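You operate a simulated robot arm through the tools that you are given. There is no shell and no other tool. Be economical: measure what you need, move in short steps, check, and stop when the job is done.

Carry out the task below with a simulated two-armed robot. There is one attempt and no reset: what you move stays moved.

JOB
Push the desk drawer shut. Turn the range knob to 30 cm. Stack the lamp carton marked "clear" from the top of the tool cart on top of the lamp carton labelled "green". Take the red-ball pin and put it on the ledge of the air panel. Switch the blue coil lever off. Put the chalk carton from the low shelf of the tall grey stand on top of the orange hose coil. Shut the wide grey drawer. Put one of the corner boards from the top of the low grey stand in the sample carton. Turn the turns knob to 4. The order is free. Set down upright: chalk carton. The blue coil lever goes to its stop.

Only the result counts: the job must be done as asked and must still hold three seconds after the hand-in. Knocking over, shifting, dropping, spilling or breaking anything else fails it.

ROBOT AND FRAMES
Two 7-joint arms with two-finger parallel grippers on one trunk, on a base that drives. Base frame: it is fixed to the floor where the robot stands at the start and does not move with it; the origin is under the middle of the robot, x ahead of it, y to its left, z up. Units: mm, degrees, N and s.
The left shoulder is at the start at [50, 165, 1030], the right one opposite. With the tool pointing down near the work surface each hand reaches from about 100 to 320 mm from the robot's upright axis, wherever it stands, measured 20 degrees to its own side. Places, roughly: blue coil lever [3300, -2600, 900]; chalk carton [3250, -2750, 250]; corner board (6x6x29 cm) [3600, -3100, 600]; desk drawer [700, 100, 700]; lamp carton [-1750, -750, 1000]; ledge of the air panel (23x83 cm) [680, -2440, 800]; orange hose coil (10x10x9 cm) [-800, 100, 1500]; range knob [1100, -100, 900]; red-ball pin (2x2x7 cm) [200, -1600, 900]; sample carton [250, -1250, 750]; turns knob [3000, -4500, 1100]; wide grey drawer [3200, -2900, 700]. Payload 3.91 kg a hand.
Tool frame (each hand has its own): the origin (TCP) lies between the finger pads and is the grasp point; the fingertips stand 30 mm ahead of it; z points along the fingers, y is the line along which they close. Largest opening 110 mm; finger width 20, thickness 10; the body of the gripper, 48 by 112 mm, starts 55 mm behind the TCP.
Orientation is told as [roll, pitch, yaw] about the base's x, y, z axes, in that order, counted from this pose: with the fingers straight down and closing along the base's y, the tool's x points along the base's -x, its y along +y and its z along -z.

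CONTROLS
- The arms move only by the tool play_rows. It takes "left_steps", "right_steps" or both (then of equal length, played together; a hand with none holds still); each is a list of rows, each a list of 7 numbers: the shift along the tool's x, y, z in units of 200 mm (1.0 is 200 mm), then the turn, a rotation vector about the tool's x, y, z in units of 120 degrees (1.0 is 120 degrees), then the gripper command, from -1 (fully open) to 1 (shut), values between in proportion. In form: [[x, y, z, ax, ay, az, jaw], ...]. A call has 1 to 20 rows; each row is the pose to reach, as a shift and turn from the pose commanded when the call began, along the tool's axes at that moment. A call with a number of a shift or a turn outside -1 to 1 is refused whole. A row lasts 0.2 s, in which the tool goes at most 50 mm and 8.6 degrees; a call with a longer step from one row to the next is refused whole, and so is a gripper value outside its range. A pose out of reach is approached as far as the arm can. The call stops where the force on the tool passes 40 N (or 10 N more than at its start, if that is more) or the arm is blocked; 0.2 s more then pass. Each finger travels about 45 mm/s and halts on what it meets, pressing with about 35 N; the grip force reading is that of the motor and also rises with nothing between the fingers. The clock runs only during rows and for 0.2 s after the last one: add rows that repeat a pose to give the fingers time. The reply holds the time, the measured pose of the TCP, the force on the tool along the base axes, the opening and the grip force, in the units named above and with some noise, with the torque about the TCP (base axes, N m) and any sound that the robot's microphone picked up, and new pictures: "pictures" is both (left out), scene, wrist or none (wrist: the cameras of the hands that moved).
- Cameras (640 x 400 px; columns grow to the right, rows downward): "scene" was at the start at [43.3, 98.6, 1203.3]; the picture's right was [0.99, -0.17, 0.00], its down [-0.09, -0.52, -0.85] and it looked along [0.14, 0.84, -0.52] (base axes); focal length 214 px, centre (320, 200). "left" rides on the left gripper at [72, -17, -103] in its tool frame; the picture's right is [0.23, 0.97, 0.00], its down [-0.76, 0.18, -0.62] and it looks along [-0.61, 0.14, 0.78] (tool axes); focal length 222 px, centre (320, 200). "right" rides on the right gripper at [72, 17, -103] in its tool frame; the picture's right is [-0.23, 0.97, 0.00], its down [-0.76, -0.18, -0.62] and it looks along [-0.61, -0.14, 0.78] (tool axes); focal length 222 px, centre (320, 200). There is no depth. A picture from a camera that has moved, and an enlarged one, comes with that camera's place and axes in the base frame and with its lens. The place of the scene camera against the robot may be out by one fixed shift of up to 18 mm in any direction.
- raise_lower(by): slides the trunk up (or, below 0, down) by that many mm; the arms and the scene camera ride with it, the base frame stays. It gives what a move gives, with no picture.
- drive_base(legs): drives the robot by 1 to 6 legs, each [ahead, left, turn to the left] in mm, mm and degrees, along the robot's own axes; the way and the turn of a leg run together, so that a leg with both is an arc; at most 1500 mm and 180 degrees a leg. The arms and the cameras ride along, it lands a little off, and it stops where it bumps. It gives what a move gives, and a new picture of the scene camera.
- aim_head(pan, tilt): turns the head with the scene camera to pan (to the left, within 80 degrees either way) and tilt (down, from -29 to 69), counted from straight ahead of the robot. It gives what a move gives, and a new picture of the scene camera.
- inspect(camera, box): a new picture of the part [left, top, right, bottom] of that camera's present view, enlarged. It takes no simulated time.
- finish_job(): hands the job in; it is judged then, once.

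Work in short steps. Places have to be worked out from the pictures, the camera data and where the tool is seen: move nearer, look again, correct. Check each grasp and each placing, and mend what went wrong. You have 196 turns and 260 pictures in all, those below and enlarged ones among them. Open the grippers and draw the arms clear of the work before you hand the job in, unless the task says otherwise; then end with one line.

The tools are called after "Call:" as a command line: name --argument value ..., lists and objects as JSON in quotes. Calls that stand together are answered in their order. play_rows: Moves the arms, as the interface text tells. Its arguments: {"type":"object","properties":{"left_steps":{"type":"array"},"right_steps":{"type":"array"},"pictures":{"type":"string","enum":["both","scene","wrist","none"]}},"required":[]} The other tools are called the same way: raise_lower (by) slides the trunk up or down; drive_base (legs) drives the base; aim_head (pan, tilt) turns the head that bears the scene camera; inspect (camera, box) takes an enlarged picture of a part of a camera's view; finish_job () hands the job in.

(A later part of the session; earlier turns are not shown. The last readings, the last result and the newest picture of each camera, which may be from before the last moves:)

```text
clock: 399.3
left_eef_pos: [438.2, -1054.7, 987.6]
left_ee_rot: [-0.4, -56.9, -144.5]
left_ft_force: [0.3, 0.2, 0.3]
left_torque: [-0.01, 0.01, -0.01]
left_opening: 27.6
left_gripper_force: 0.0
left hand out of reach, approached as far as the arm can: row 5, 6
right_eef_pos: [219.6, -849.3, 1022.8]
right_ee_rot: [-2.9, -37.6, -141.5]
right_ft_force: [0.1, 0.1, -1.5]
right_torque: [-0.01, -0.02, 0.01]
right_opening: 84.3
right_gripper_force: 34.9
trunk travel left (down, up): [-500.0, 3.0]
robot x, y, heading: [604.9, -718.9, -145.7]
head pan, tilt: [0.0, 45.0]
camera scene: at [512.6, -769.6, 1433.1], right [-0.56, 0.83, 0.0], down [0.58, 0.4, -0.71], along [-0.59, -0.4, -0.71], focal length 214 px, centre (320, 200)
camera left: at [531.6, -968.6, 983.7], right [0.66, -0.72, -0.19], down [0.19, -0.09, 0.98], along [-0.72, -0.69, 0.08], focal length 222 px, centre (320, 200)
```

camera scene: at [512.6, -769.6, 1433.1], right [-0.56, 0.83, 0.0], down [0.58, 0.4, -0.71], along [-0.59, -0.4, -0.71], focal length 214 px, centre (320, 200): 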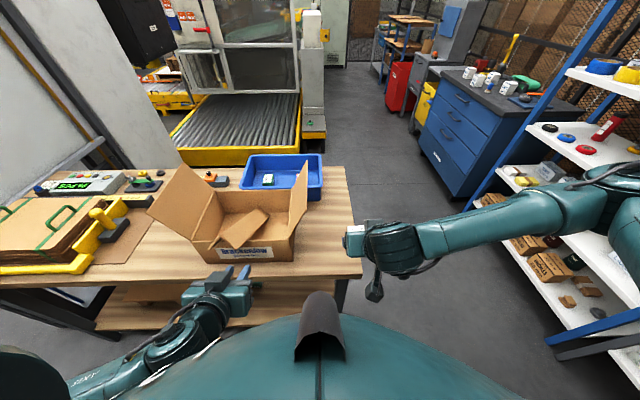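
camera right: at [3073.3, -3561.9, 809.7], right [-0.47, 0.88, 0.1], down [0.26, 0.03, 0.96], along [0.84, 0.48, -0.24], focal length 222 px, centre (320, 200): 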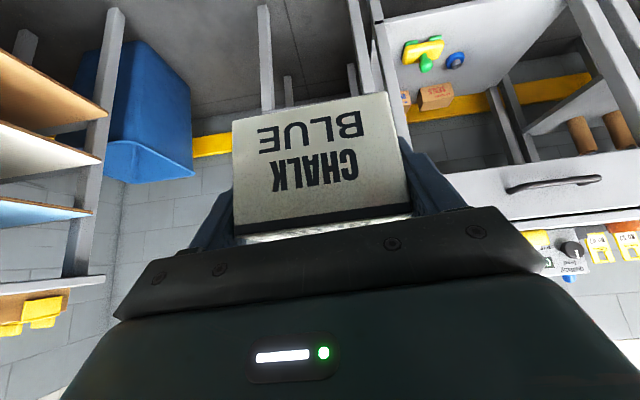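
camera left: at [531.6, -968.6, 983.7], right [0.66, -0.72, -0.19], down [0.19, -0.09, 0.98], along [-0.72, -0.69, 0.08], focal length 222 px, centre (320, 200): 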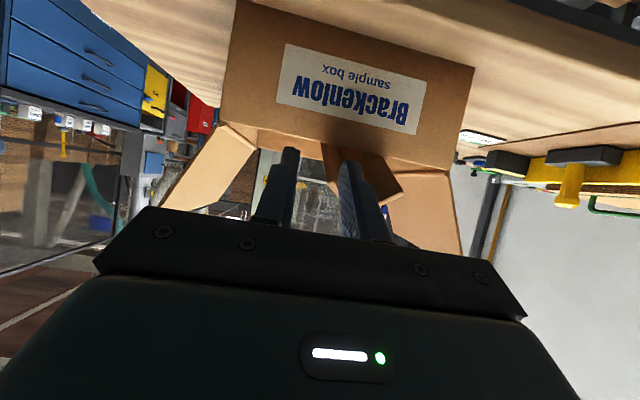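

Call:
inspect --camera "scene" --box '[160, 150, 330, 280]'

```text
3.08 times, centred on (245, 215) of scene
camera zoom: at [512.6, -769.6, 1433.1], right [-0.56, 0.83, 0.0], down [0.58, 0.4, -0.71], along [-0.59, -0.4, -0.71], focal length 660 px, centre (551, 154)
```

zoom: 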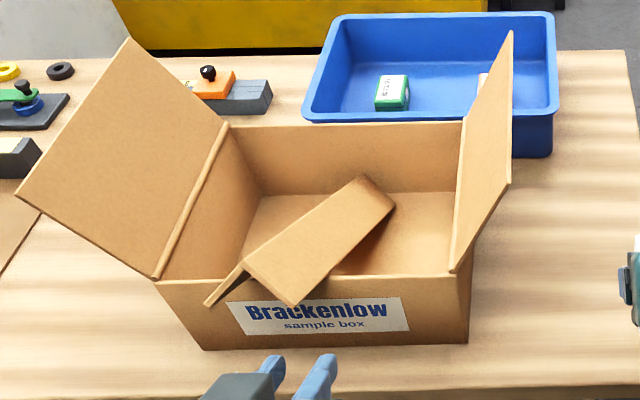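

The board lies inside the carton, leaning on the rim. I raise the left hand and level it clear.

Call:
play_rows --left_steps '[[-0.15, 0, -0.1, 0, 0, 0, 0.5], [-0.3, 0, -0.2, 0, 0.03, 0, 0.5], [-0.45, 0, -0.3, 0, 0.09, 0, 0.5], [-0.6, 0, -0.4, 0, 0.15, 0, 0.5], [-0.75, 0, -0.45, 0, 0.21, 0, 0.5], [-0.75, 0, -0.45, 0, 0.27, 0, 0.5], [-0.75, 0, -0.45, 0, 0.33, 0, 0.5], [-0.75, 0, -0.45, 0, 0.39, 0, 0.5], [-0.75, 0, -0.45, 0, 0.45, 0, 0.5]]' --pictures "scene"

```text
clock: 401.3
left_eef_pos: [435.9, -1059.3, 1158.5]
left_ee_rot: [-0.2, -2.6, -144.8]
left_ft_force: [0.5, 1.0, -0.3]
left_torque: [-0.01, -0.01, -0.01]
left_opening: 27.3
left_gripper_force: 0.0
left hand out of reach, approached as far as the arm can: row 1, 2, 3, 4, 5, 6
right_eef_pos: [219.8, -849.7, 1022.6]
right_ee_rot: [-2.9, -37.4, -141.4]
right_ft_force: [-0.8, 0.0, -1.3]
right_torque: [-0.01, 0.01, 0.02]
right_opening: 84.9
right_gripper_force: 34.9
trunk travel left (down, up): [-500.0, 3.0]
robot x, y, heading: [608.2, -719.1, -145.6]
head pan, tilt: [0.0, 45.0]
camera scene: at [512.2, -770.0, 1433.0], right [-0.56, 0.83, 0.0], down [0.59, 0.4, -0.71], along [-0.58, -0.4, -0.71], focal length 214 px, centre (320, 200)
```

scene: 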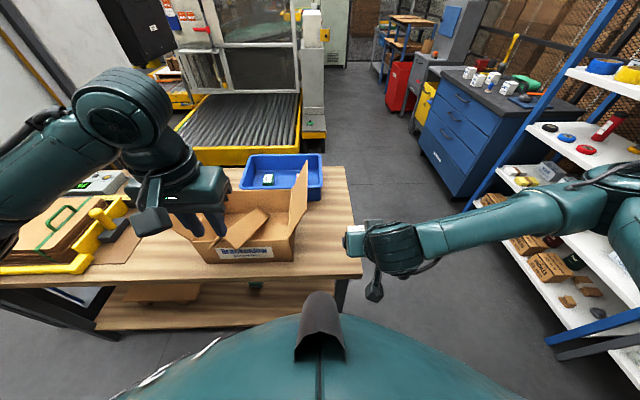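

Now to the blue rack: right 690, ahead 790, turn right 90°.

Call:
drive_base --legs '[[0, -690, 0], [790, 0, 0], [0, 0, -89.5]]'

Call:
aim_head --pan 0 --tilt 5

```text
clock: 415.4
left_eef_pos: [-782.0, -452.0, 1158.7]
left_ee_rot: [-0.2, -2.8, 128.3]
left_ft_force: [0.3, -0.4, 0.3]
left_torque: [0.0, 0.02, 0.01]
left_opening: 27.4
left_gripper_force: 0.0
right_eef_pos: [-585.1, -223.0, 1022.7]
right_ee_rot: [-2.8, -37.4, 131.7]
right_ft_force: [0.1, -0.1, -1.9]
right_torque: [0.05, 0.01, 0.04]
right_opening: 84.5
right_gripper_force: 34.9
trunk travel left (down, up): [-500.0, 3.0]
robot x, y, heading: [-433.1, -602.6, 127.2]
head pan, tilt: [0.0, 45.0]
camera scene: at [-500.4, -504.0, 1433.0], right [0.8, 0.61, 0.0], down [0.43, -0.56, -0.71], along [-0.43, 0.56, -0.71], focal length 214 px, centre (320, 200)
```

scene: 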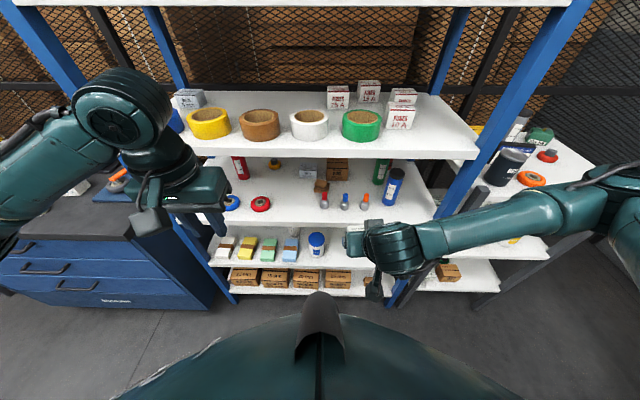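

```text
clock: 416.5
left_eef_pos: [-782.1, -451.5, 1160.3]
left_ee_rot: [-0.2, -2.7, 128.3]
left_ft_force: [0.4, 0.2, -0.5]
left_torque: [0.0, 0.01, 0.01]
left_opening: 27.4
left_gripper_force: 0.0
right_eef_pos: [-584.6, -223.7, 1022.3]
right_ee_rot: [-2.9, -37.4, 131.5]
right_ft_force: [-0.1, 0.2, -1.6]
right_torque: [0.02, -0.03, -0.01]
right_opening: 84.6
right_gripper_force: 34.7
trunk travel left (down, up): [-500.0, 3.0]
robot x, y, heading: [-429.0, -605.0, 127.2]
head pan, tilt: [0.0, 5.0]
camera scene: at [-506.9, -495.7, 1496.0], right [0.8, 0.61, 0.0], down [0.05, -0.07, -1.0], along [-0.6, 0.79, -0.09], focal length 214 px, centre (320, 200)
```

scene: 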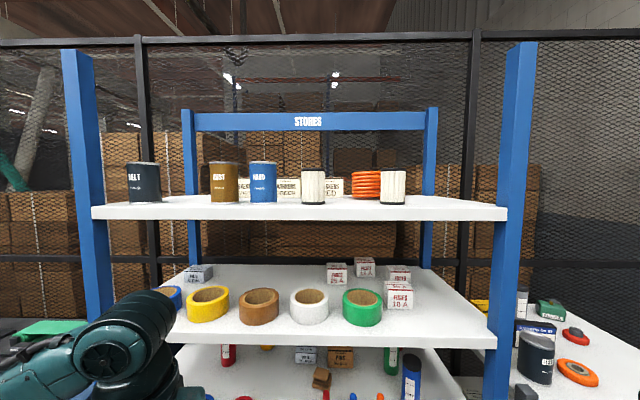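

The orange hose coil is on the top shelf, between two white coils. Zoom.

Call:
inspect --camera "scene" --box '[290, 140, 430, 228]'

```text
4.55 times, centred on (360, 184) of scene
camera zoom: at [-506.9, -495.7, 1496.0], right [0.8, 0.61, 0.0], down [0.05, -0.07, -1.0], along [-0.6, 0.79, -0.09], focal length 975 px, centre (138, 273)
```

zoom: 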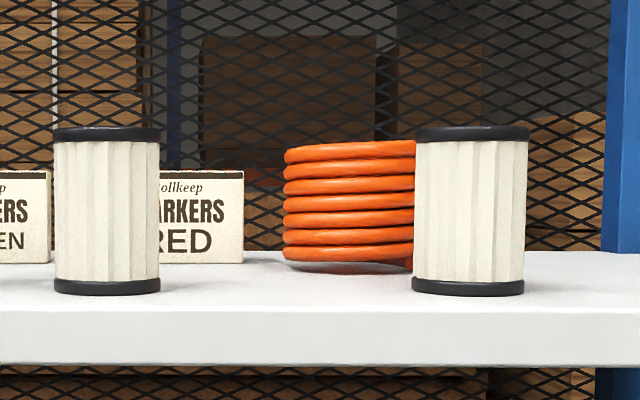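

Coil top ≈ z 1526. I align heading to 125°, strafe left 170 and drive ahead 230 for a closer look.

Call:
drive_base --legs '[[0, 170, -2], [230, 0, 0]]'

Call:
inspect --camera "scene" --box '[330, 120, 510, 240]'

```text
clock: 420.0
left_eef_pos: [-1044.1, -360.9, 1159.6]
left_ee_rot: [-0.2, -2.7, 126.4]
left_ft_force: [1.1, 0.2, 1.1]
left_torque: [0.04, 0.02, -0.01]
left_opening: 27.6
left_gripper_force: 0.0
right_eef_pos: [-835.1, -147.5, 1017.7]
right_ee_rot: [-2.9, -36.3, 130.1]
right_ft_force: [-0.9, 0.1, -2.4]
right_torque: [0.01, 0.01, 0.01]
right_opening: 84.6
right_gripper_force: 34.7
trunk travel left (down, up): [-500.0, 3.0]
robot x, y, heading: [-697.6, -526.1, 125.4]
head pan, tilt: [0.0, 5.0]
stopped in leg 2: the force on the tool passed its limit at 57 N (the readings are from after the stop); the commanded pose is now the measured one
camera scene: at [-770.5, -415.2, 1496.0], right [0.82, 0.58, 0.0], down [0.05, -0.07, -1.0], along [-0.58, 0.81, -0.09], focal length 214 px, centre (320, 200)
```

scene: 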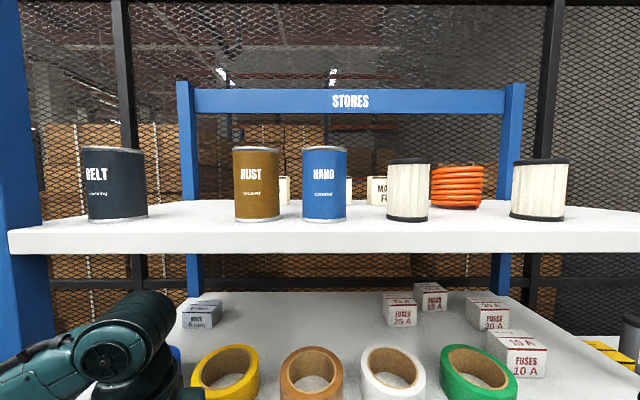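

```text
3.33 times, centred on (420, 180) of scene
camera zoom: at [-770.5, -415.2, 1496.0], right [0.82, 0.58, 0.0], down [0.05, -0.07, -1.0], along [-0.58, 0.81, -0.09], focal length 715 px, centre (-13, 267)
```

zoom: 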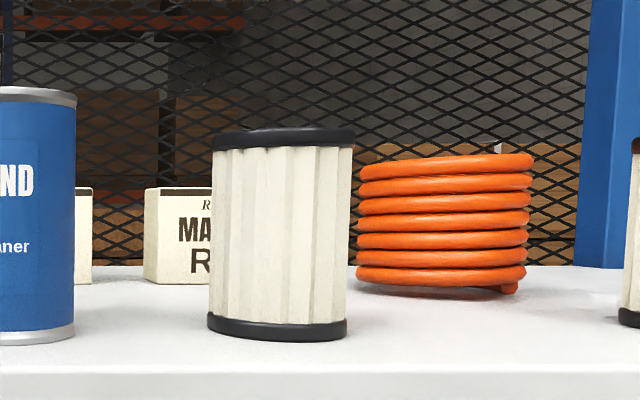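

The carton touched the front of a lower shelf. I back off and check the carton and shelf.

Call:
drive_base --legs '[[-170, 0, 0]]'

Call:
inspect --camera "right" --box '[0, 0, 640, 400]'

Call:
aim_head --pan 0 --tilt 40

```text
clock: 421.4
left_eef_pos: [-944.4, -501.1, 1159.2]
left_ee_rot: [-0.2, -2.7, 126.2]
left_ft_force: [-1.2, 0.6, 0.3]
left_torque: [-0.03, -0.01, 0.0]
left_opening: 27.3
left_gripper_force: 0.1
right_eef_pos: [-734.6, -287.5, 1019.2]
right_ee_rot: [-2.8, -36.4, 130.1]
right_ft_force: [0.3, -0.1, -2.6]
right_torque: [0.0, 0.01, 0.02]
right_opening: 84.9
right_gripper_force: 35.0
trunk travel left (down, up): [-500.0, 3.0]
robot x, y, heading: [-598.9, -665.9, 124.8]
head pan, tilt: [0.0, 5.0]
camera scene: at [-670.7, -556.1, 1496.1], right [0.82, 0.57, 0.0], down [0.05, -0.07, -1.0], along [-0.57, 0.82, -0.09], focal length 214 px, centre (320, 200)
```

scene: 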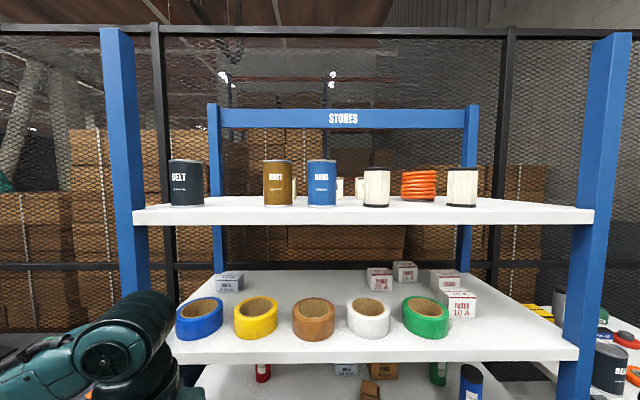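

```text
1.00 times, centred on (320, 200) of right (not enlarged: the box is as wide or as high as the picture)
camera zoom: at [-676.2, -393.5, 1058.0], right [-0.88, -0.46, 0.09], down [-0.04, 0.28, 0.96], along [-0.47, 0.84, -0.26], focal length 222 px, centre (320, 200)
```

zoom: 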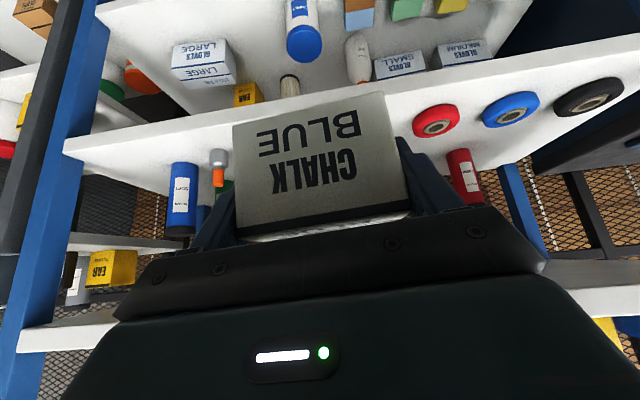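

```text
clock: 422.4
left_eef_pos: [-945.0, -501.0, 1158.8]
left_ee_rot: [-0.2, -2.8, 126.2]
left_ft_force: [-0.8, 0.3, 0.1]
left_torque: [0.0, 0.01, 0.0]
left_opening: 27.4
left_gripper_force: 0.1
right_eef_pos: [-735.5, -287.4, 1018.1]
right_ee_rot: [-2.9, -36.3, 130.0]
right_ft_force: [0.3, 0.1, -1.3]
right_torque: [0.01, 0.03, 0.01]
right_opening: 84.5
right_gripper_force: 35.0
trunk travel left (down, up): [-500.0, 3.0]
robot x, y, heading: [-600.2, -664.5, 125.3]
head pan, tilt: [0.0, 40.0]
camera scene: at [-667.3, -560.9, 1440.4], right [0.82, 0.57, 0.0], down [0.37, -0.53, -0.77], along [-0.44, 0.63, -0.64], focal length 214 px, centre (320, 200)
```

scene: 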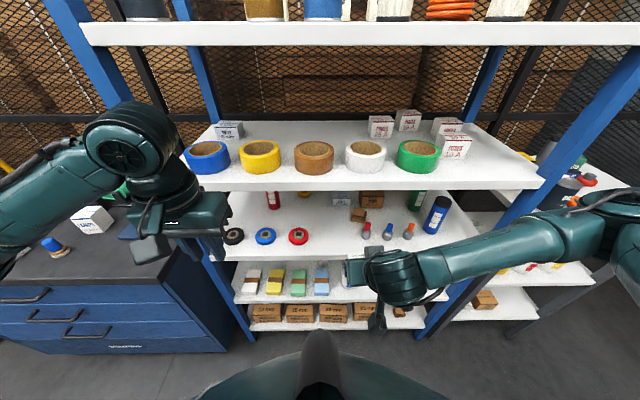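

Coil ≈ (−793,118): 290 mm to the right of the robot axis. I strafe right 180 and raise the right hand in steps to z≈1600.

Call:
drive_base --legs '[[0, -180, 0]]'

Call:
play_rows --right_steps '[[-0.112, 0, -0.153, 0, 0, 0, 1], [-0.225, 0, -0.306, 0, 0, 0, 1], [-0.338, 0, -0.459, 0, 0, 0, 1], [-0.45, 0, -0.612, 0, 0, 0, 1], [-0.563, 0, -0.765, 0, 0, 0, 1]]' --pictures "none"

Call:
play_rows --right_steps '[[-0.112, 0, -0.153, 0, 0, 0, 1], [-0.225, 0, -0.306, 0, 0, 0, 1], [-0.338, 0, -0.459, 0, 0, 0, 1], [-0.45, 0, -0.612, 0, 0, 0, 1], [-0.563, 0, -0.765, 0, 0, 0, 1]]' --pictures "none"

Call:
play_rows --right_steps '[[-0.112, 0, -0.153, 0, 0, 0, 1], [-0.225, 0, -0.306, 0, 0, 0, 1], [-0.338, 0, -0.459, 0, 0, 0, 1], [-0.45, 0, -0.612, 0, 0, 0, 1], [-0.6, 0, -0.815, 0, 0, 0, 1]]' --pictures "wrist"

```text
clock: 424.6
left_eef_pos: [-804.3, -402.5, 1158.3]
left_ee_rot: [-0.2, -2.8, 126.7]
left_ft_force: [-0.4, -0.2, -0.4]
left_torque: [0.0, 0.03, 0.0]
left_opening: 27.6
left_gripper_force: 0.0
right_eef_pos: [-596.1, -188.0, 1017.7]
right_ee_rot: [-2.9, -36.4, 130.3]
right_ft_force: [0.1, -0.2, -1.5]
right_torque: [0.01, -0.01, 0.0]
right_opening: 84.6
right_gripper_force: 35.0
trunk travel left (down, up): [-500.0, 3.0]
robot x, y, heading: [-458.0, -564.6, 125.5]
head pan, tilt: [0.0, 40.0]
camera scene: at [-525.9, -460.8, 1440.3], right [0.81, 0.58, 0.0], down [0.37, -0.52, -0.77], along [-0.44, 0.62, -0.64], focal length 214 px, centre (320, 200)
```

scene: 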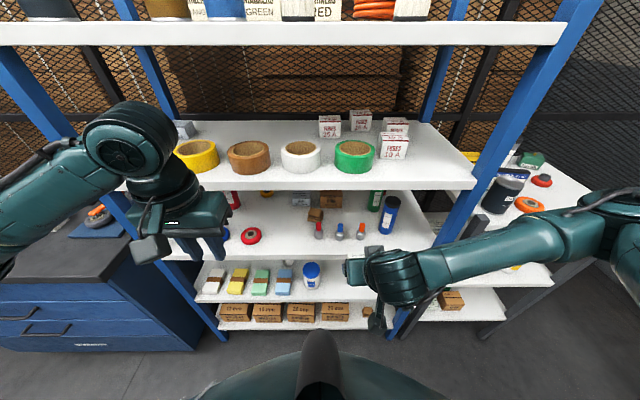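

```text
clock: 425.8
left_eef_pos: [-804.9, -403.7, 1158.5]
left_ee_rot: [-0.2, -2.7, 126.6]
left_ft_force: [-0.5, -1.4, -0.9]
left_torque: [0.0, 0.01, 0.01]
left_opening: 27.7
left_gripper_force: 0.0
right_eef_pos: [-601.8, -193.3, 1207.8]
right_ee_rot: [-3.1, -36.3, 130.4]
right_ft_force: [0.3, 0.1, -0.5]
right_torque: [0.04, 0.0, 0.02]
right_opening: 84.9
right_gripper_force: 35.7
trunk travel left (down, up): [-500.0, 3.0]
robot x, y, heading: [-459.2, -562.3, 125.6]
head pan, tilt: [0.0, 40.0]
```

```text
clock: 427.0
left_eef_pos: [-805.0, -403.4, 1159.4]
left_ee_rot: [-0.2, -2.7, 126.6]
left_ft_force: [-0.2, -0.5, -0.5]
left_torque: [0.0, 0.03, 0.02]
left_opening: 27.4
left_gripper_force: 0.1
right_eef_pos: [-611.0, -197.1, 1400.6]
right_ee_rot: [-2.9, -36.3, 130.3]
right_ft_force: [-0.1, 0.0, -1.8]
right_torque: [-0.02, -0.01, -0.02]
right_opening: 84.5
right_gripper_force: 35.2
trunk travel left (down, up): [-500.0, 3.0]
robot x, y, heading: [-460.6, -565.0, 125.7]
head pan, tilt: [0.0, 40.0]
```

```text
refused: row 5 steps farther than a row can; nothing moved
```

One more raise to z≈1600.

Call:
play_rows --right_steps '[[-0.12, 0, -0.16, 0, 0, 0, 1], [-0.24, 0, -0.32, 0, 0, 0, 1], [-0.36, 0, -0.48, 0, 0, 0, 1], [-0.48, 0, -0.645, 0, 0, 0, 1], [-0.6, 0, -0.81, 0, 0, 0, 1]]' --pictures "none"

Call:
aim_head --pan -15 --tilt 5

Call:
inspect --camera "right" --box '[0, 0, 640, 400]'

```text
clock: 428.2
left_eef_pos: [-804.9, -403.4, 1157.9]
left_ee_rot: [-0.4, -2.9, 126.6]
left_ft_force: [-0.1, 0.7, 0.0]
left_torque: [0.03, 0.01, -0.03]
left_opening: 27.6
left_gripper_force: 0.1
right_eef_pos: [-615.0, -204.2, 1603.0]
right_ee_rot: [-3.0, -36.3, 130.5]
right_ft_force: [0.4, 0.8, -2.1]
right_torque: [-0.02, -0.01, -0.02]
right_opening: 84.6
right_gripper_force: 34.5
trunk travel left (down, up): [-500.0, 3.0]
robot x, y, heading: [-459.7, -567.6, 125.5]
head pan, tilt: [0.0, 40.0]
```

```text
clock: 429.2
left_eef_pos: [-804.2, -403.0, 1158.6]
left_ee_rot: [-0.2, -2.7, 126.6]
left_ft_force: [0.6, 0.1, -0.7]
left_torque: [0.0, 0.01, -0.02]
left_opening: 27.4
left_gripper_force: 0.0
right_eef_pos: [-613.3, -202.2, 1602.3]
right_ee_rot: [-2.9, -36.3, 130.3]
right_ft_force: [-0.1, 0.4, -1.7]
right_torque: [0.01, -0.02, -0.02]
right_opening: 84.6
right_gripper_force: 35.3
trunk travel left (down, up): [-500.0, 3.0]
robot x, y, heading: [-458.6, -560.0, 125.6]
head pan, tilt: [-15.0, 5.0]
camera scene: at [-509.0, -444.2, 1496.0], right [0.94, 0.35, 0.0], down [0.03, -0.08, -1.0], along [-0.35, 0.93, -0.09], focal length 214 px, centre (320, 200)
```

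scene: 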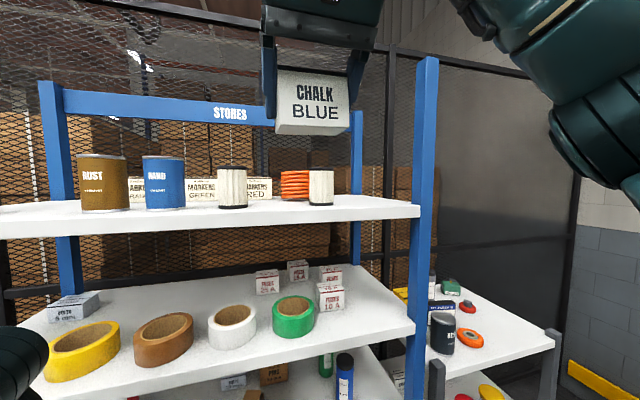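

```text
1.00 times, centred on (320, 200) of right (not enlarged: the box is as wide or as high as the picture)
camera zoom: at [-554.7, -307.8, 1641.4], right [-0.88, -0.47, 0.09], down [-0.04, 0.28, 0.96], along [-0.48, 0.84, -0.26], focal length 222 px, centre (320, 200)
```

zoom: 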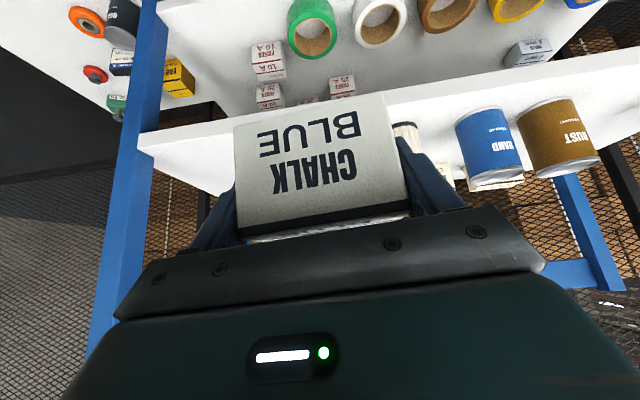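

Before advancing I tuck the left hand to the side and back so it does not meet the shelves.

Call:
play_rows --left_steps '[[0.1, 0.2, 0, 0, 0, 0, 0.5], [0.2, 0.4, 0, 0, 0, 0, 0.5], [0.3, 0.6, 0, 0, 0, 0, 0.5], [0.45, 0.8, 0, 0, 0, 0, 0.5], [0.6, 1.0, 0, 0, 0, 0, 0.5], [0.8, 1.0, 0, 0, 0, 0, 0.5]]' --pictures "none"

Call:
drive_base --legs '[[150, -31, 0]]'

```text
clock: 430.6
left_eef_pos: [-894.7, -648.5, 1158.7]
left_ee_rot: [-0.4, -2.8, 126.6]
left_ft_force: [-0.3, -0.1, -0.2]
left_torque: [0.01, 0.02, 0.02]
left_opening: 27.5
left_gripper_force: 0.1
left hand out of reach, approached as far as the arm can: row 6
right_eef_pos: [-612.4, -204.7, 1602.2]
right_ee_rot: [-2.8, -36.4, 130.3]
right_ft_force: [0.0, -0.3, -1.9]
right_torque: [-0.01, 0.02, -0.02]
right_opening: 84.6
right_gripper_force: 35.3
trunk travel left (down, up): [-500.0, 3.0]
robot x, y, heading: [-458.1, -567.9, 125.5]
head pan, tilt: [-15.0, 5.0]
```

```text
clock: 432.0
left_eef_pos: [-957.0, -507.8, 1157.3]
left_ee_rot: [-0.4, -2.6, 126.6]
left_ft_force: [1.0, -0.6, 0.0]
left_torque: [-0.05, -0.03, -0.02]
left_opening: 27.2
left_gripper_force: 0.1
right_eef_pos: [-676.0, -63.1, 1602.7]
right_ee_rot: [-2.8, -36.2, 130.4]
right_ft_force: [-0.7, 1.3, -1.5]
right_torque: [-0.05, -0.04, 0.01]
right_opening: 84.8
right_gripper_force: 34.7
trunk travel left (down, up): [-500.0, 3.0]
robot x, y, heading: [-521.6, -423.8, 125.1]
head pan, tilt: [-15.0, 5.0]
camera scene: at [-570.4, -304.2, 1496.0], right [0.94, 0.35, 0.0], down [0.03, -0.08, -1.0], along [-0.35, 0.93, -0.09], focal length 214 px, centre (320, 200)
```

scene: 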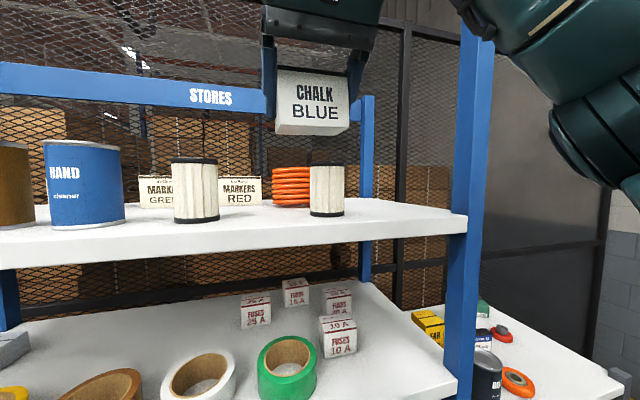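

Check the right elbow's clearance to the rack post.

Call:
aim_head --pan -55 --tilt 5

```text
clock: 433.1
left_eef_pos: [-956.6, -508.2, 1157.8]
left_ee_rot: [-0.4, -2.6, 126.6]
left_ft_force: [-0.5, 0.2, -0.6]
left_torque: [-0.02, 0.0, -0.02]
left_opening: 27.5
left_gripper_force: 0.1
right_eef_pos: [-675.8, -63.1, 1602.0]
right_ee_rot: [-3.0, -36.3, 130.5]
right_ft_force: [-0.5, 0.1, -1.3]
right_torque: [-0.02, -0.02, 0.0]
right_opening: 85.0
right_gripper_force: 34.8
trunk travel left (down, up): [-500.0, 3.0]
robot x, y, heading: [-515.9, -428.3, 125.4]
head pan, tilt: [-55.0, 5.0]
camera scene: at [-507.4, -304.0, 1496.0], right [0.94, -0.33, 0.0], down [-0.03, -0.08, -1.0], along [0.33, 0.94, -0.09], focal length 214 px, centre (320, 200)
```

scene: 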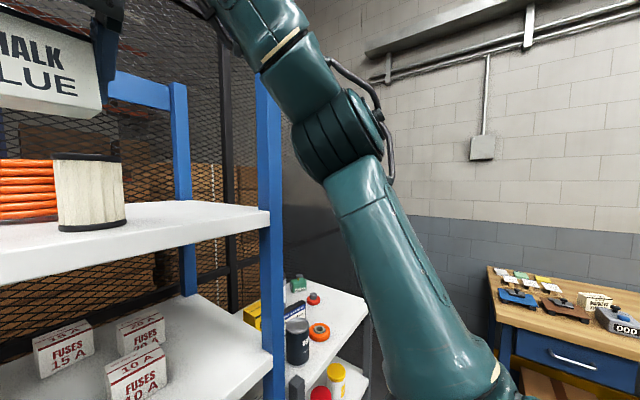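

The elbow is outside the right post, so reaching in could strike it. I drive 200 left, then shift the hand 200 right relative to the body.

Call:
drive_base --legs '[[0, 210, 0]]'

Call:
play_rows --right_steps '[[0, -0.2, 0, 0, 0, 0, 1], [0, -0.4, 0, 0, 0, 0, 1], [0, -0.6, 0, 0, 0, 0, 1], [0, -0.8, 0, 0, 0, 0, 1], [0, -1.0, 0, 0, 0, 0, 1]]' --pictures "scene"

```text
clock: 435.5
left_eef_pos: [-1125.1, -623.7, 1157.4]
left_ee_rot: [-0.4, -2.6, 126.2]
left_ft_force: [-0.4, 0.4, -0.1]
left_torque: [0.04, 0.02, -0.01]
left_opening: 27.5
left_gripper_force: 0.1
right_eef_pos: [-838.8, -180.6, 1601.7]
right_ee_rot: [-2.8, -36.3, 130.0]
right_ft_force: [-0.2, 0.1, -1.3]
right_torque: [0.02, 0.02, -0.03]
right_opening: 84.5
right_gripper_force: 35.5
trunk travel left (down, up): [-500.0, 3.0]
robot x, y, heading: [-687.8, -544.4, 125.2]
head pan, tilt: [-55.0, 5.0]
camera scene: at [-673.3, -422.4, 1496.1], right [0.94, -0.34, 0.0], down [-0.03, -0.08, -1.0], along [0.34, 0.94, -0.09], focal length 214 px, centre (320, 200)
```

scene: 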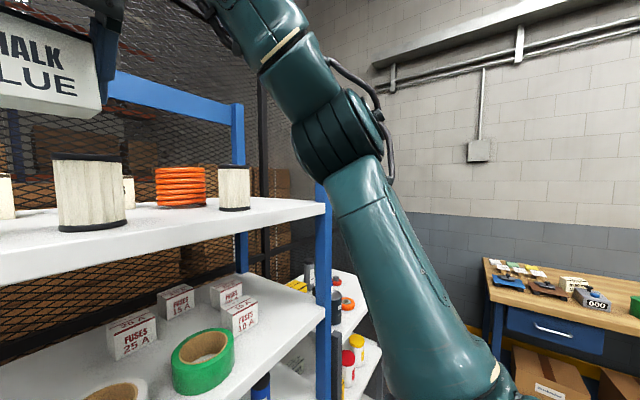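

```text
clock: 436.7
left_eef_pos: [-1123.4, -624.1, 1158.0]
left_ee_rot: [-0.3, -2.7, 126.2]
left_ft_force: [0.4, -0.1, 0.1]
left_torque: [0.02, 0.02, 0.01]
left_opening: 27.5
left_gripper_force: 0.0
right_eef_pos: [-680.6, -54.9, 1610.8]
right_ee_rot: [-2.9, -36.3, 129.9]
right_ft_force: [0.1, -0.2, -1.7]
right_torque: [-0.01, 0.04, 0.04]
right_opening: 85.0
right_gripper_force: 35.0
trunk travel left (down, up): [-500.0, 3.0]
robot x, y, heading: [-685.3, -542.8, 125.0]
head pan, tilt: [-55.0, 5.0]
camera scene: at [-672.1, -422.0, 1496.0], right [0.94, -0.34, 0.0], down [-0.03, -0.08, -1.0], along [0.34, 0.94, -0.09], focal length 214 px, centre (320, 200)
```

scene: 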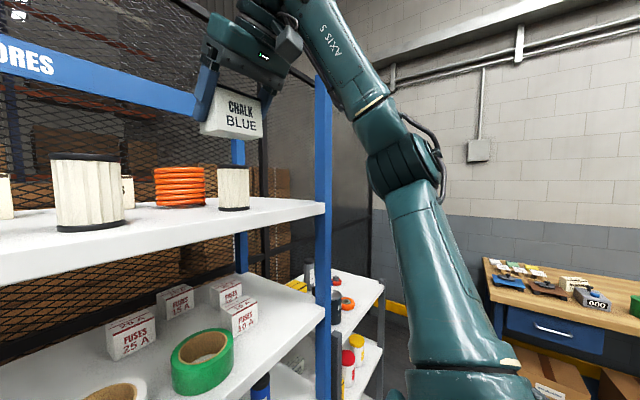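

I move the robot 77 further left and extend the arm (right/forward) first, so that the elbow straightens before driving in.

Call:
drive_base --legs '[[0, 77, 0]]'

Call:
play_rows --right_steps '[[-0.05, -0.13, 0.04, 0, 0, 0, 1], [-0.1, -0.26, 0.07, 0, 0, 0, 1], [-0.17, -0.39, 0.12, 0, 0, 0, 1], [-0.24, -0.4, 0.17, 0, 0, 0, 1]]' --pictures "scene"

```text
clock: 438.0
left_eef_pos: [-1186.8, -666.4, 1157.4]
left_ee_rot: [-0.4, -2.6, 126.2]
left_ft_force: [0.1, 0.0, 0.4]
left_torque: [-0.03, -0.01, 0.03]
left_opening: 27.4
left_gripper_force: 0.1
right_eef_pos: [-744.3, -100.0, 1612.5]
right_ee_rot: [-2.9, -36.3, 129.9]
right_ft_force: [0.3, 0.5, -1.6]
right_torque: [-0.02, 0.01, 0.02]
right_opening: 84.6
right_gripper_force: 35.1
trunk travel left (down, up): [-500.0, 3.0]
robot x, y, heading: [-749.8, -587.7, 125.2]
head pan, tilt: [-55.0, 5.0]
camera scene: at [-735.2, -466.0, 1496.0], right [0.94, -0.34, 0.0], down [-0.03, -0.08, -1.0], along [0.34, 0.94, -0.09], focal length 214 px, centre (320, 200)
```

scene: 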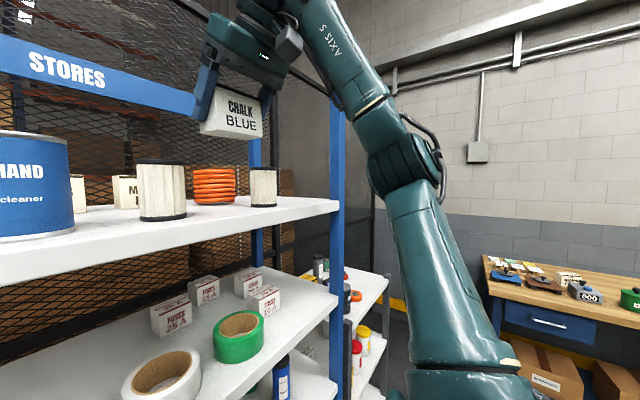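

```text
clock: 439.0
left_eef_pos: [-1187.0, -667.0, 1157.7]
left_ee_rot: [-0.3, -2.6, 126.2]
left_ft_force: [-0.3, -0.9, -0.4]
left_torque: [0.01, 0.01, -0.01]
left_opening: 27.3
left_gripper_force: 0.1
right_eef_pos: [-714.0, -14.8, 1614.0]
right_ee_rot: [-2.9, -36.4, 129.8]
right_ft_force: [0.0, -0.7, -1.5]
right_torque: [0.0, 0.03, 0.01]
right_opening: 84.7
right_gripper_force: 35.6
right hand out of reach, approached as far as the arm can: row 4
trunk travel left (down, up): [-500.0, 3.0]
robot x, y, heading: [-747.8, -586.4, 125.0]
head pan, tilt: [-55.0, 5.0]
camera scene: at [-735.2, -466.3, 1496.1], right [0.94, -0.34, 0.0], down [-0.03, -0.08, -1.0], along [0.34, 0.94, -0.09], focal length 214 px, centre (320, 200)
```

scene: 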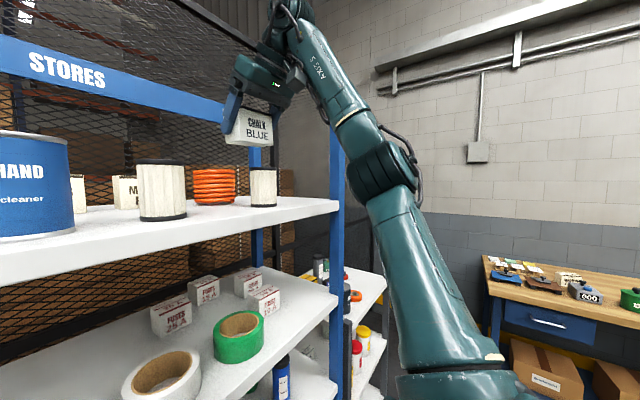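

The arm is nearly straight and the elbow is well left of the post. Drive 140 mm forward.

Call:
drive_base --legs '[[100, 0, 0]]'

Call:
drive_base --legs '[[42, -4, 0]]'

Call:
inspect --camera "right" --box '[0, 0, 640, 400]'

```text
clock: 440.4
left_eef_pos: [-1243.9, -585.8, 1158.5]
left_ee_rot: [-0.3, -2.8, 126.2]
left_ft_force: [-0.6, -0.2, 0.1]
left_torque: [0.03, 0.02, 0.02]
left_opening: 27.3
left_gripper_force: 0.1
right_eef_pos: [-773.1, 69.1, 1612.0]
right_ee_rot: [-2.8, -36.2, 129.8]
right_ft_force: [1.2, -1.3, -1.4]
right_torque: [0.01, 0.01, 0.01]
right_opening: 84.8
right_gripper_force: 35.0
trunk travel left (down, up): [-500.0, 3.0]
robot x, y, heading: [-805.6, -509.5, 125.2]
head pan, tilt: [-55.0, 5.0]
stopped in leg 1: the robot was blocked; the commanded pose is now the measured one
camera scene: at [-792.9, -383.5, 1496.0], right [0.94, -0.34, 0.0], down [-0.03, -0.08, -1.0], along [0.34, 0.94, -0.09], focal length 214 px, centre (320, 200)
```

scene: 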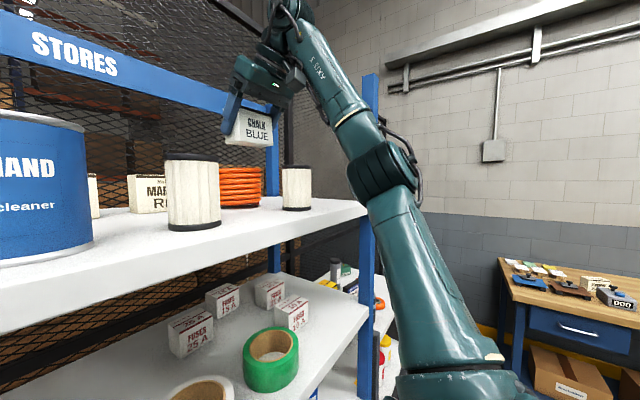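

```text
clock: 441.1
left_eef_pos: [-1243.1, -585.1, 1157.7]
left_ee_rot: [-0.4, -2.8, 126.3]
left_ft_force: [0.4, 0.7, -0.9]
left_torque: [-0.02, -0.01, 0.01]
left_opening: 27.4
left_gripper_force: 0.1
right_eef_pos: [-773.9, 69.6, 1613.6]
right_ee_rot: [-2.8, -36.2, 129.8]
right_ft_force: [-0.7, -0.3, -1.5]
right_torque: [0.0, 0.0, -0.01]
right_opening: 84.8
right_gripper_force: 34.8
trunk travel left (down, up): [-500.0, 3.0]
robot x, y, heading: [-804.3, -503.8, 125.0]
head pan, tilt: [-55.0, 5.0]
stopped in leg 1: the robot was blocked; the commanded pose is now the measured one
camera scene: at [-793.3, -383.0, 1496.0], right [0.94, -0.34, 0.0], down [-0.03, -0.08, -1.0], along [0.34, 0.94, -0.09], focal length 214 px, centre (320, 200)
```

scene: 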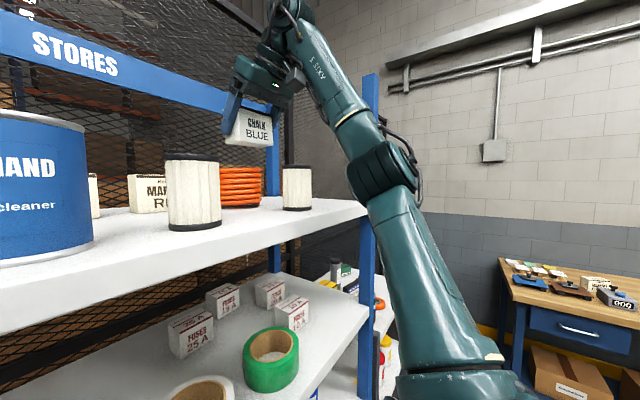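

```text
1.00 times, centred on (320, 200) of right (not enlarged: the box is as wide or as high as the picture)
camera zoom: at [-715.0, -36.8, 1652.4], right [-0.88, -0.46, 0.1], down [-0.04, 0.28, 0.96], along [-0.47, 0.84, -0.27], focal length 222 px, centre (320, 200)
```

zoom: 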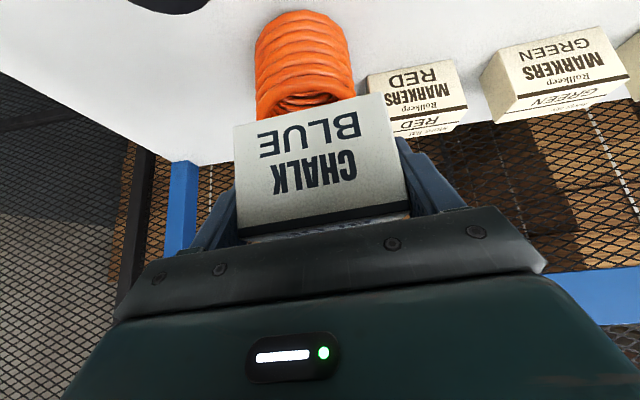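

Coil centre ≈ u −586, v 553; the base is blocked at v=49. I strafe right 80 (shorter reach), then move the hand left 70 and forward 50.

Call:
drive_base --legs '[[-8, -80, 0]]'

Call:
play_rows --right_steps '[[-0.04, 0.12, 0.03, 0, 0, 0, 1], [-0.08, 0.24, 0.06, 0, 0, 0, 1], [-0.14, 0.36, 0.1, 0, 0, 0, 1], [-0.2, 0.36, 0.147, 0, 0, 0, 1], [-0.24, 0.36, 0.18, 0, 0, 0, 1]]'

```text
clock: 442.4
left_eef_pos: [-1174.9, -544.4, 1158.6]
left_ee_rot: [-0.4, -2.7, 126.2]
left_ft_force: [0.9, -0.3, -0.9]
left_torque: [-0.01, -0.02, 0.02]
left_opening: 27.7
left_gripper_force: 0.1
right_eef_pos: [-704.1, 106.7, 1613.2]
right_ee_rot: [-2.9, -36.2, 129.8]
right_ft_force: [0.1, -1.2, -1.1]
right_torque: [-0.05, 0.03, -0.01]
right_opening: 84.7
right_gripper_force: 35.5
trunk travel left (down, up): [-500.0, 3.0]
robot x, y, heading: [-736.6, -463.7, 124.9]
head pan, tilt: [-55.0, 5.0]
camera scene: at [-724.1, -344.7, 1496.0], right [0.94, -0.34, 0.0], down [-0.03, -0.08, -1.0], along [0.34, 0.94, -0.09], focal length 214 px, centre (320, 200)
```

scene: 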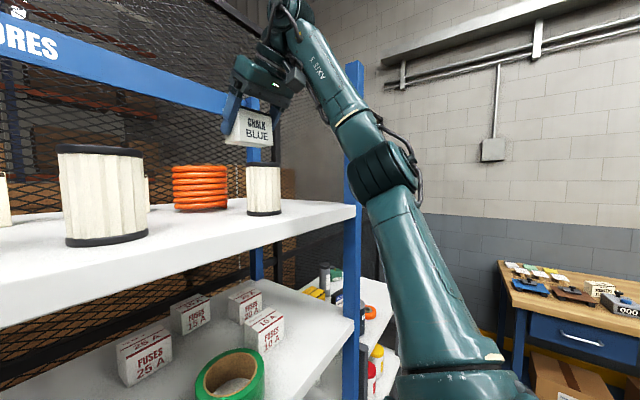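

```text
clock: 443.6
left_eef_pos: [-1175.3, -545.6, 1157.8]
left_ee_rot: [-0.4, -2.5, 126.1]
left_ft_force: [-1.2, -0.2, -0.9]
left_torque: [-0.01, 0.01, 0.01]
left_opening: 27.4
left_gripper_force: 0.1
right_eef_pos: [-795.8, 110.4, 1610.3]
right_ee_rot: [-2.9, -36.1, 129.8]
right_ft_force: [-0.7, -0.7, -1.2]
right_torque: [-0.03, 0.03, 0.02]
right_opening: 84.8
right_gripper_force: 35.0
trunk travel left (down, up): [-500.0, 3.0]
robot x, y, heading: [-736.9, -462.3, 124.9]
head pan, tilt: [-55.0, 5.0]
camera scene: at [-724.8, -344.8, 1496.0], right [0.94, -0.34, 0.0], down [-0.03, -0.08, -1.0], along [0.34, 0.94, -0.09], focal length 214 px, centre (320, 200)
camera right: at [-738.4, 3.7, 1649.3], right [-0.88, -0.46, 0.09], down [-0.04, 0.28, 0.96], along [-0.47, 0.84, -0.27], focal length 222 px, centre (320, 200)
```

scene: 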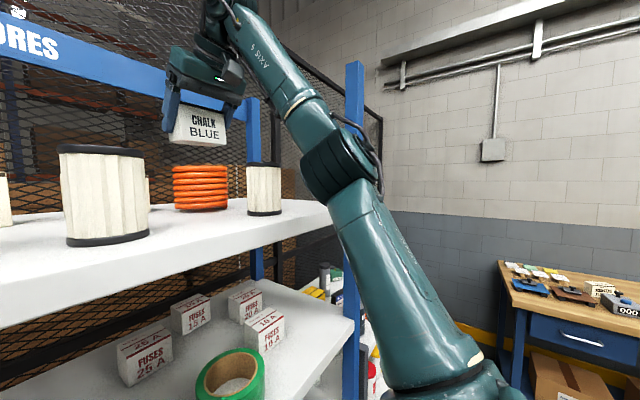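
right: 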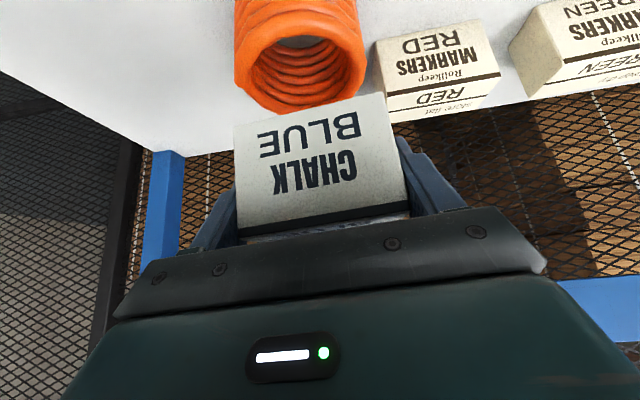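

The ring of the coil is exactly under the TCP. Lower slowly until contact.

Call:
play_rows --right_steps '[[0.06, 0, 0.081, 0, 0, 0, 1], [0.1, 0, 0.137, 0, 0, 0, 1], [0.112, 0, 0.154, 0, 0, 0, 1], [0.124, 0, 0.17, 0, 0, 0, 1], [0.135, 0, 0.186, 0, 0, 0, 1]]'

```text
clock: 444.8
left_eef_pos: [-1174.9, -546.9, 1159.2]
left_ee_rot: [-0.4, -2.7, 126.2]
left_ft_force: [-0.1, -0.3, -0.6]
left_torque: [0.03, -0.02, 0.02]
left_opening: 27.8
left_gripper_force: 0.1
right_eef_pos: [-795.7, 105.6, 1567.9]
right_ee_rot: [-2.8, -36.9, 129.8]
right_ft_force: [-1.1, 0.1, 32.3]
right_torque: [-0.75, 0.97, -0.06]
right_opening: 83.8
right_gripper_force: 35.2
trunk travel left (down, up): [-500.0, 3.0]
robot x, y, heading: [-736.3, -463.9, 125.0]
head pan, tilt: [-55.0, 5.0]
camera scene: at [-724.0, -348.3, 1496.8], right [0.94, -0.34, 0.0], down [-0.03, -0.08, -1.0], along [0.34, 0.94, -0.08], focal length 214 px, centre (320, 200)
camera right: at [-736.9, 0.1, 1606.8], right [-0.88, -0.46, 0.1], down [-0.03, 0.27, 0.96], along [-0.47, 0.84, -0.26], focal length 222 px, centre (320, 200)
```

scene: 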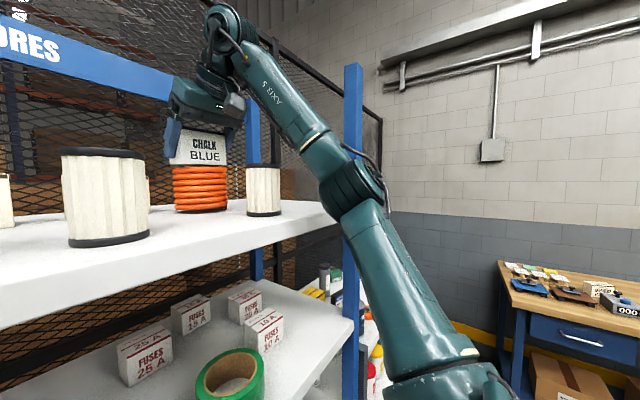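
right: 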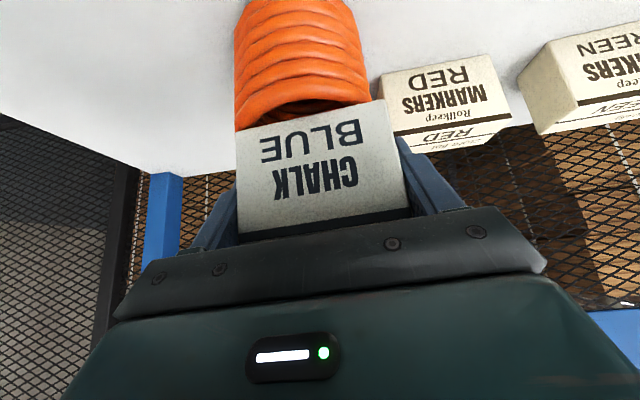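

Carton rests on the coil (32 N). Ease up 3 mm, open fully.

Call:
play_rows --right_steps '[[-0.009, 0, -0.012, 0, 0, 0, 1], [-0.009, 0, -0.012, 0, 0, 0, 0.1], [-0.009, 0, -0.012, 0, 0, 0, -0.3], [-0.009, 0, -0.012, 0, 0, 0, -0.8], [-0.009, 0, -0.012, 0, 0, 0, -1], [-0.009, 0, -0.012, 0, 0, 0, -1]]'

```text
clock: 446.2
left_eef_pos: [-1175.7, -545.4, 1158.6]
left_ee_rot: [-0.4, -2.6, 126.2]
left_ft_force: [-0.1, -0.1, 0.4]
left_torque: [0.04, -0.04, 0.0]
left_opening: 27.2
left_gripper_force: 0.0
right_eef_pos: [-797.0, 112.0, 1567.0]
right_ee_rot: [-2.9, -36.2, 129.8]
right_ft_force: [-0.1, 0.2, -0.4]
right_torque: [0.0, 0.0, 0.0]
right_opening: 110.0
right_gripper_force: 0.0
trunk travel left (down, up): [-500.0, 3.0]
robot x, y, heading: [-742.0, -464.6, 125.1]
head pan, tilt: [-55.0, 5.0]
camera scene: at [-724.4, -344.8, 1496.0], right [0.94, -0.34, 0.0], down [-0.03, -0.08, -1.0], along [0.34, 0.94, -0.09], focal length 214 px, centre (320, 200)
camera right: at [-738.4, 5.6, 1606.5], right [-0.88, -0.46, 0.1], down [-0.04, 0.28, 0.96], along [-0.47, 0.84, -0.27], focal length 222 px, centre (320, 200)
```

scene: 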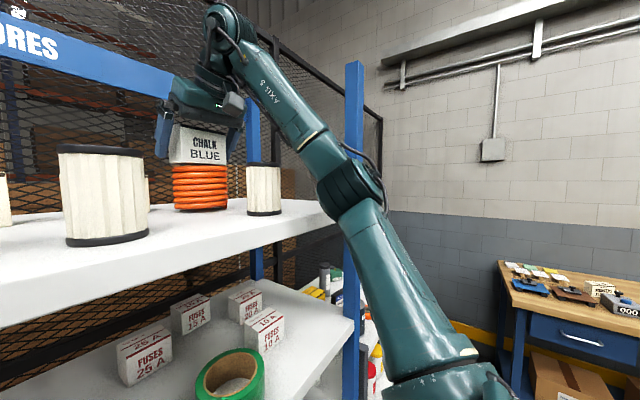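
right: 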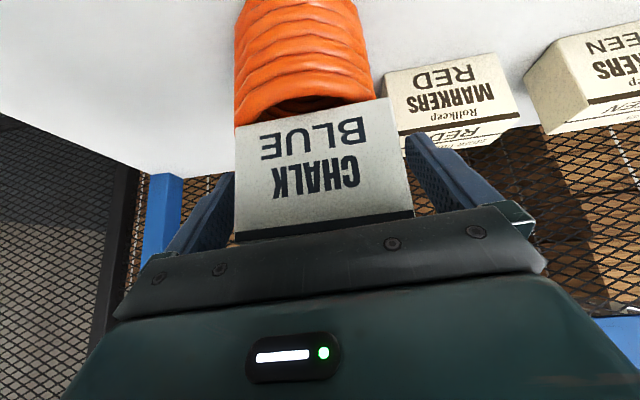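

It stands upright. Withdraw straight up 80 mm, then drive back.

Call:
play_rows --right_steps '[[-0.05, 0, -0.07, 0, 0, 0, -1], [-0.11, 0, -0.15, 0, 0, 0, -1], [-0.17, 0, -0.24, 0, 0, 0, -1], [-0.235, 0, -0.32, 0, 0, 0, -1]]' --pictures "wrist"

Call:
drive_base --legs '[[-300, 0, 0]]'

Call:
aim_head --pan -15 --tilt 5

```text
clock: 447.2
left_eef_pos: [-1175.6, -545.3, 1157.7]
left_ee_rot: [-0.4, -2.5, 126.2]
left_ft_force: [-0.1, 1.1, 0.6]
left_torque: [0.0, 0.0, 0.04]
left_opening: 27.3
left_gripper_force: 0.0
right_eef_pos: [-792.1, 106.2, 1619.7]
right_ee_rot: [-2.7, -36.5, 129.7]
right_ft_force: [-0.4, 0.4, 0.0]
right_torque: [-0.01, 0.0, -0.02]
right_opening: 109.9
right_gripper_force: 0.1
right hand out of reach, approached as far as the arm can: row 3, 4
trunk travel left (down, up): [-500.0, 3.0]
robot x, y, heading: [-739.2, -465.2, 125.3]
head pan, tilt: [-55.0, 5.0]
camera right: at [-733.4, 0.6, 1658.7], right [-0.88, -0.46, 0.1], down [-0.04, 0.28, 0.96], along [-0.47, 0.84, -0.26], focal length 222 px, centre (320, 200)
```

right: 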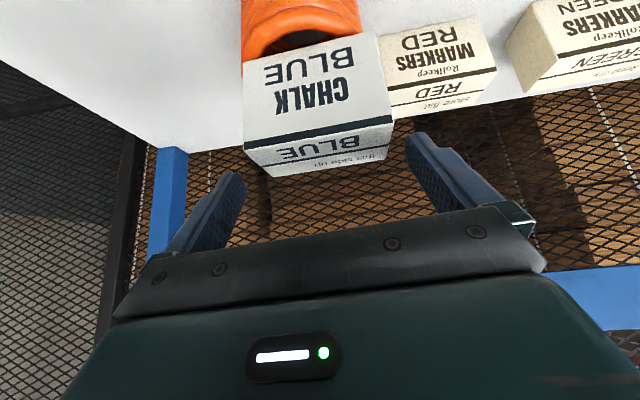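

```text
clock: 449.2
left_eef_pos: [-1007.7, -784.3, 1157.0]
left_ee_rot: [-0.4, -2.6, 125.7]
left_ft_force: [0.3, 0.5, -0.1]
left_torque: [0.0, -0.02, -0.01]
left_opening: 27.5
left_gripper_force: 0.1
right_eef_pos: [-617.1, -136.1, 1618.3]
right_ee_rot: [-2.8, -36.4, 129.2]
right_ft_force: [0.6, -0.3, 0.2]
right_torque: [0.01, 0.01, 0.03]
right_opening: 110.2
right_gripper_force: 0.0
trunk travel left (down, up): [-500.0, 3.0]
robot x, y, heading: [-572.9, -703.5, 124.7]
head pan, tilt: [-55.0, 5.0]
camera scene: at [-554.1, -588.1, 1496.1], right [0.94, -0.35, 0.0], down [-0.03, -0.08, -1.0], along [0.35, 0.93, -0.09], focal length 214 px, centre (320, 200)
```

scene: 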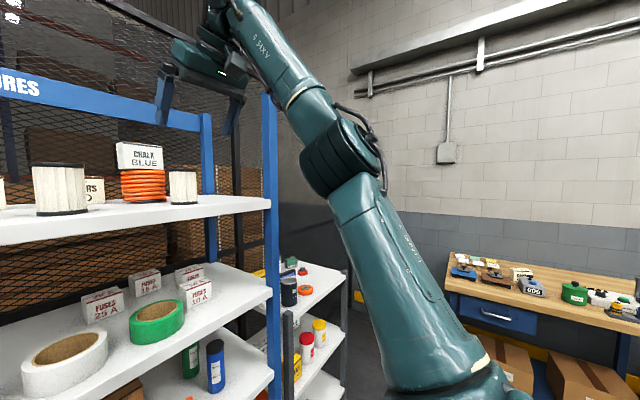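

```text
clock: 450.3
left_eef_pos: [-1006.9, -784.9, 1158.1]
left_ee_rot: [-0.4, -2.7, 125.7]
left_ft_force: [0.2, -0.4, 0.4]
left_torque: [-0.04, 0.01, -0.01]
left_opening: 27.7
left_gripper_force: 0.0
right_eef_pos: [-617.4, -136.7, 1619.7]
right_ee_rot: [-2.8, -36.3, 129.3]
right_ft_force: [0.7, -0.4, -0.1]
right_torque: [0.02, -0.01, 0.01]
right_opening: 110.0
right_gripper_force: 0.1
trunk travel left (down, up): [-500.0, 3.0]
robot x, y, heading: [-569.1, -709.1, 124.6]
head pan, tilt: [-15.0, 5.0]
camera scene: at [-617.1, -587.3, 1496.1], right [0.94, 0.33, 0.0], down [0.03, -0.08, -1.0], along [-0.33, 0.94, -0.09], focal length 214 px, centre (320, 200)
```

scene: 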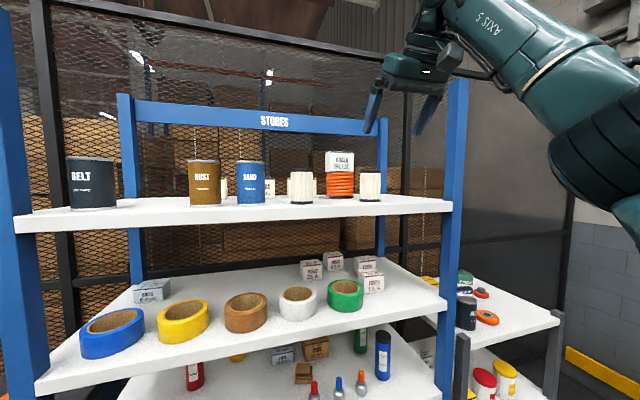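

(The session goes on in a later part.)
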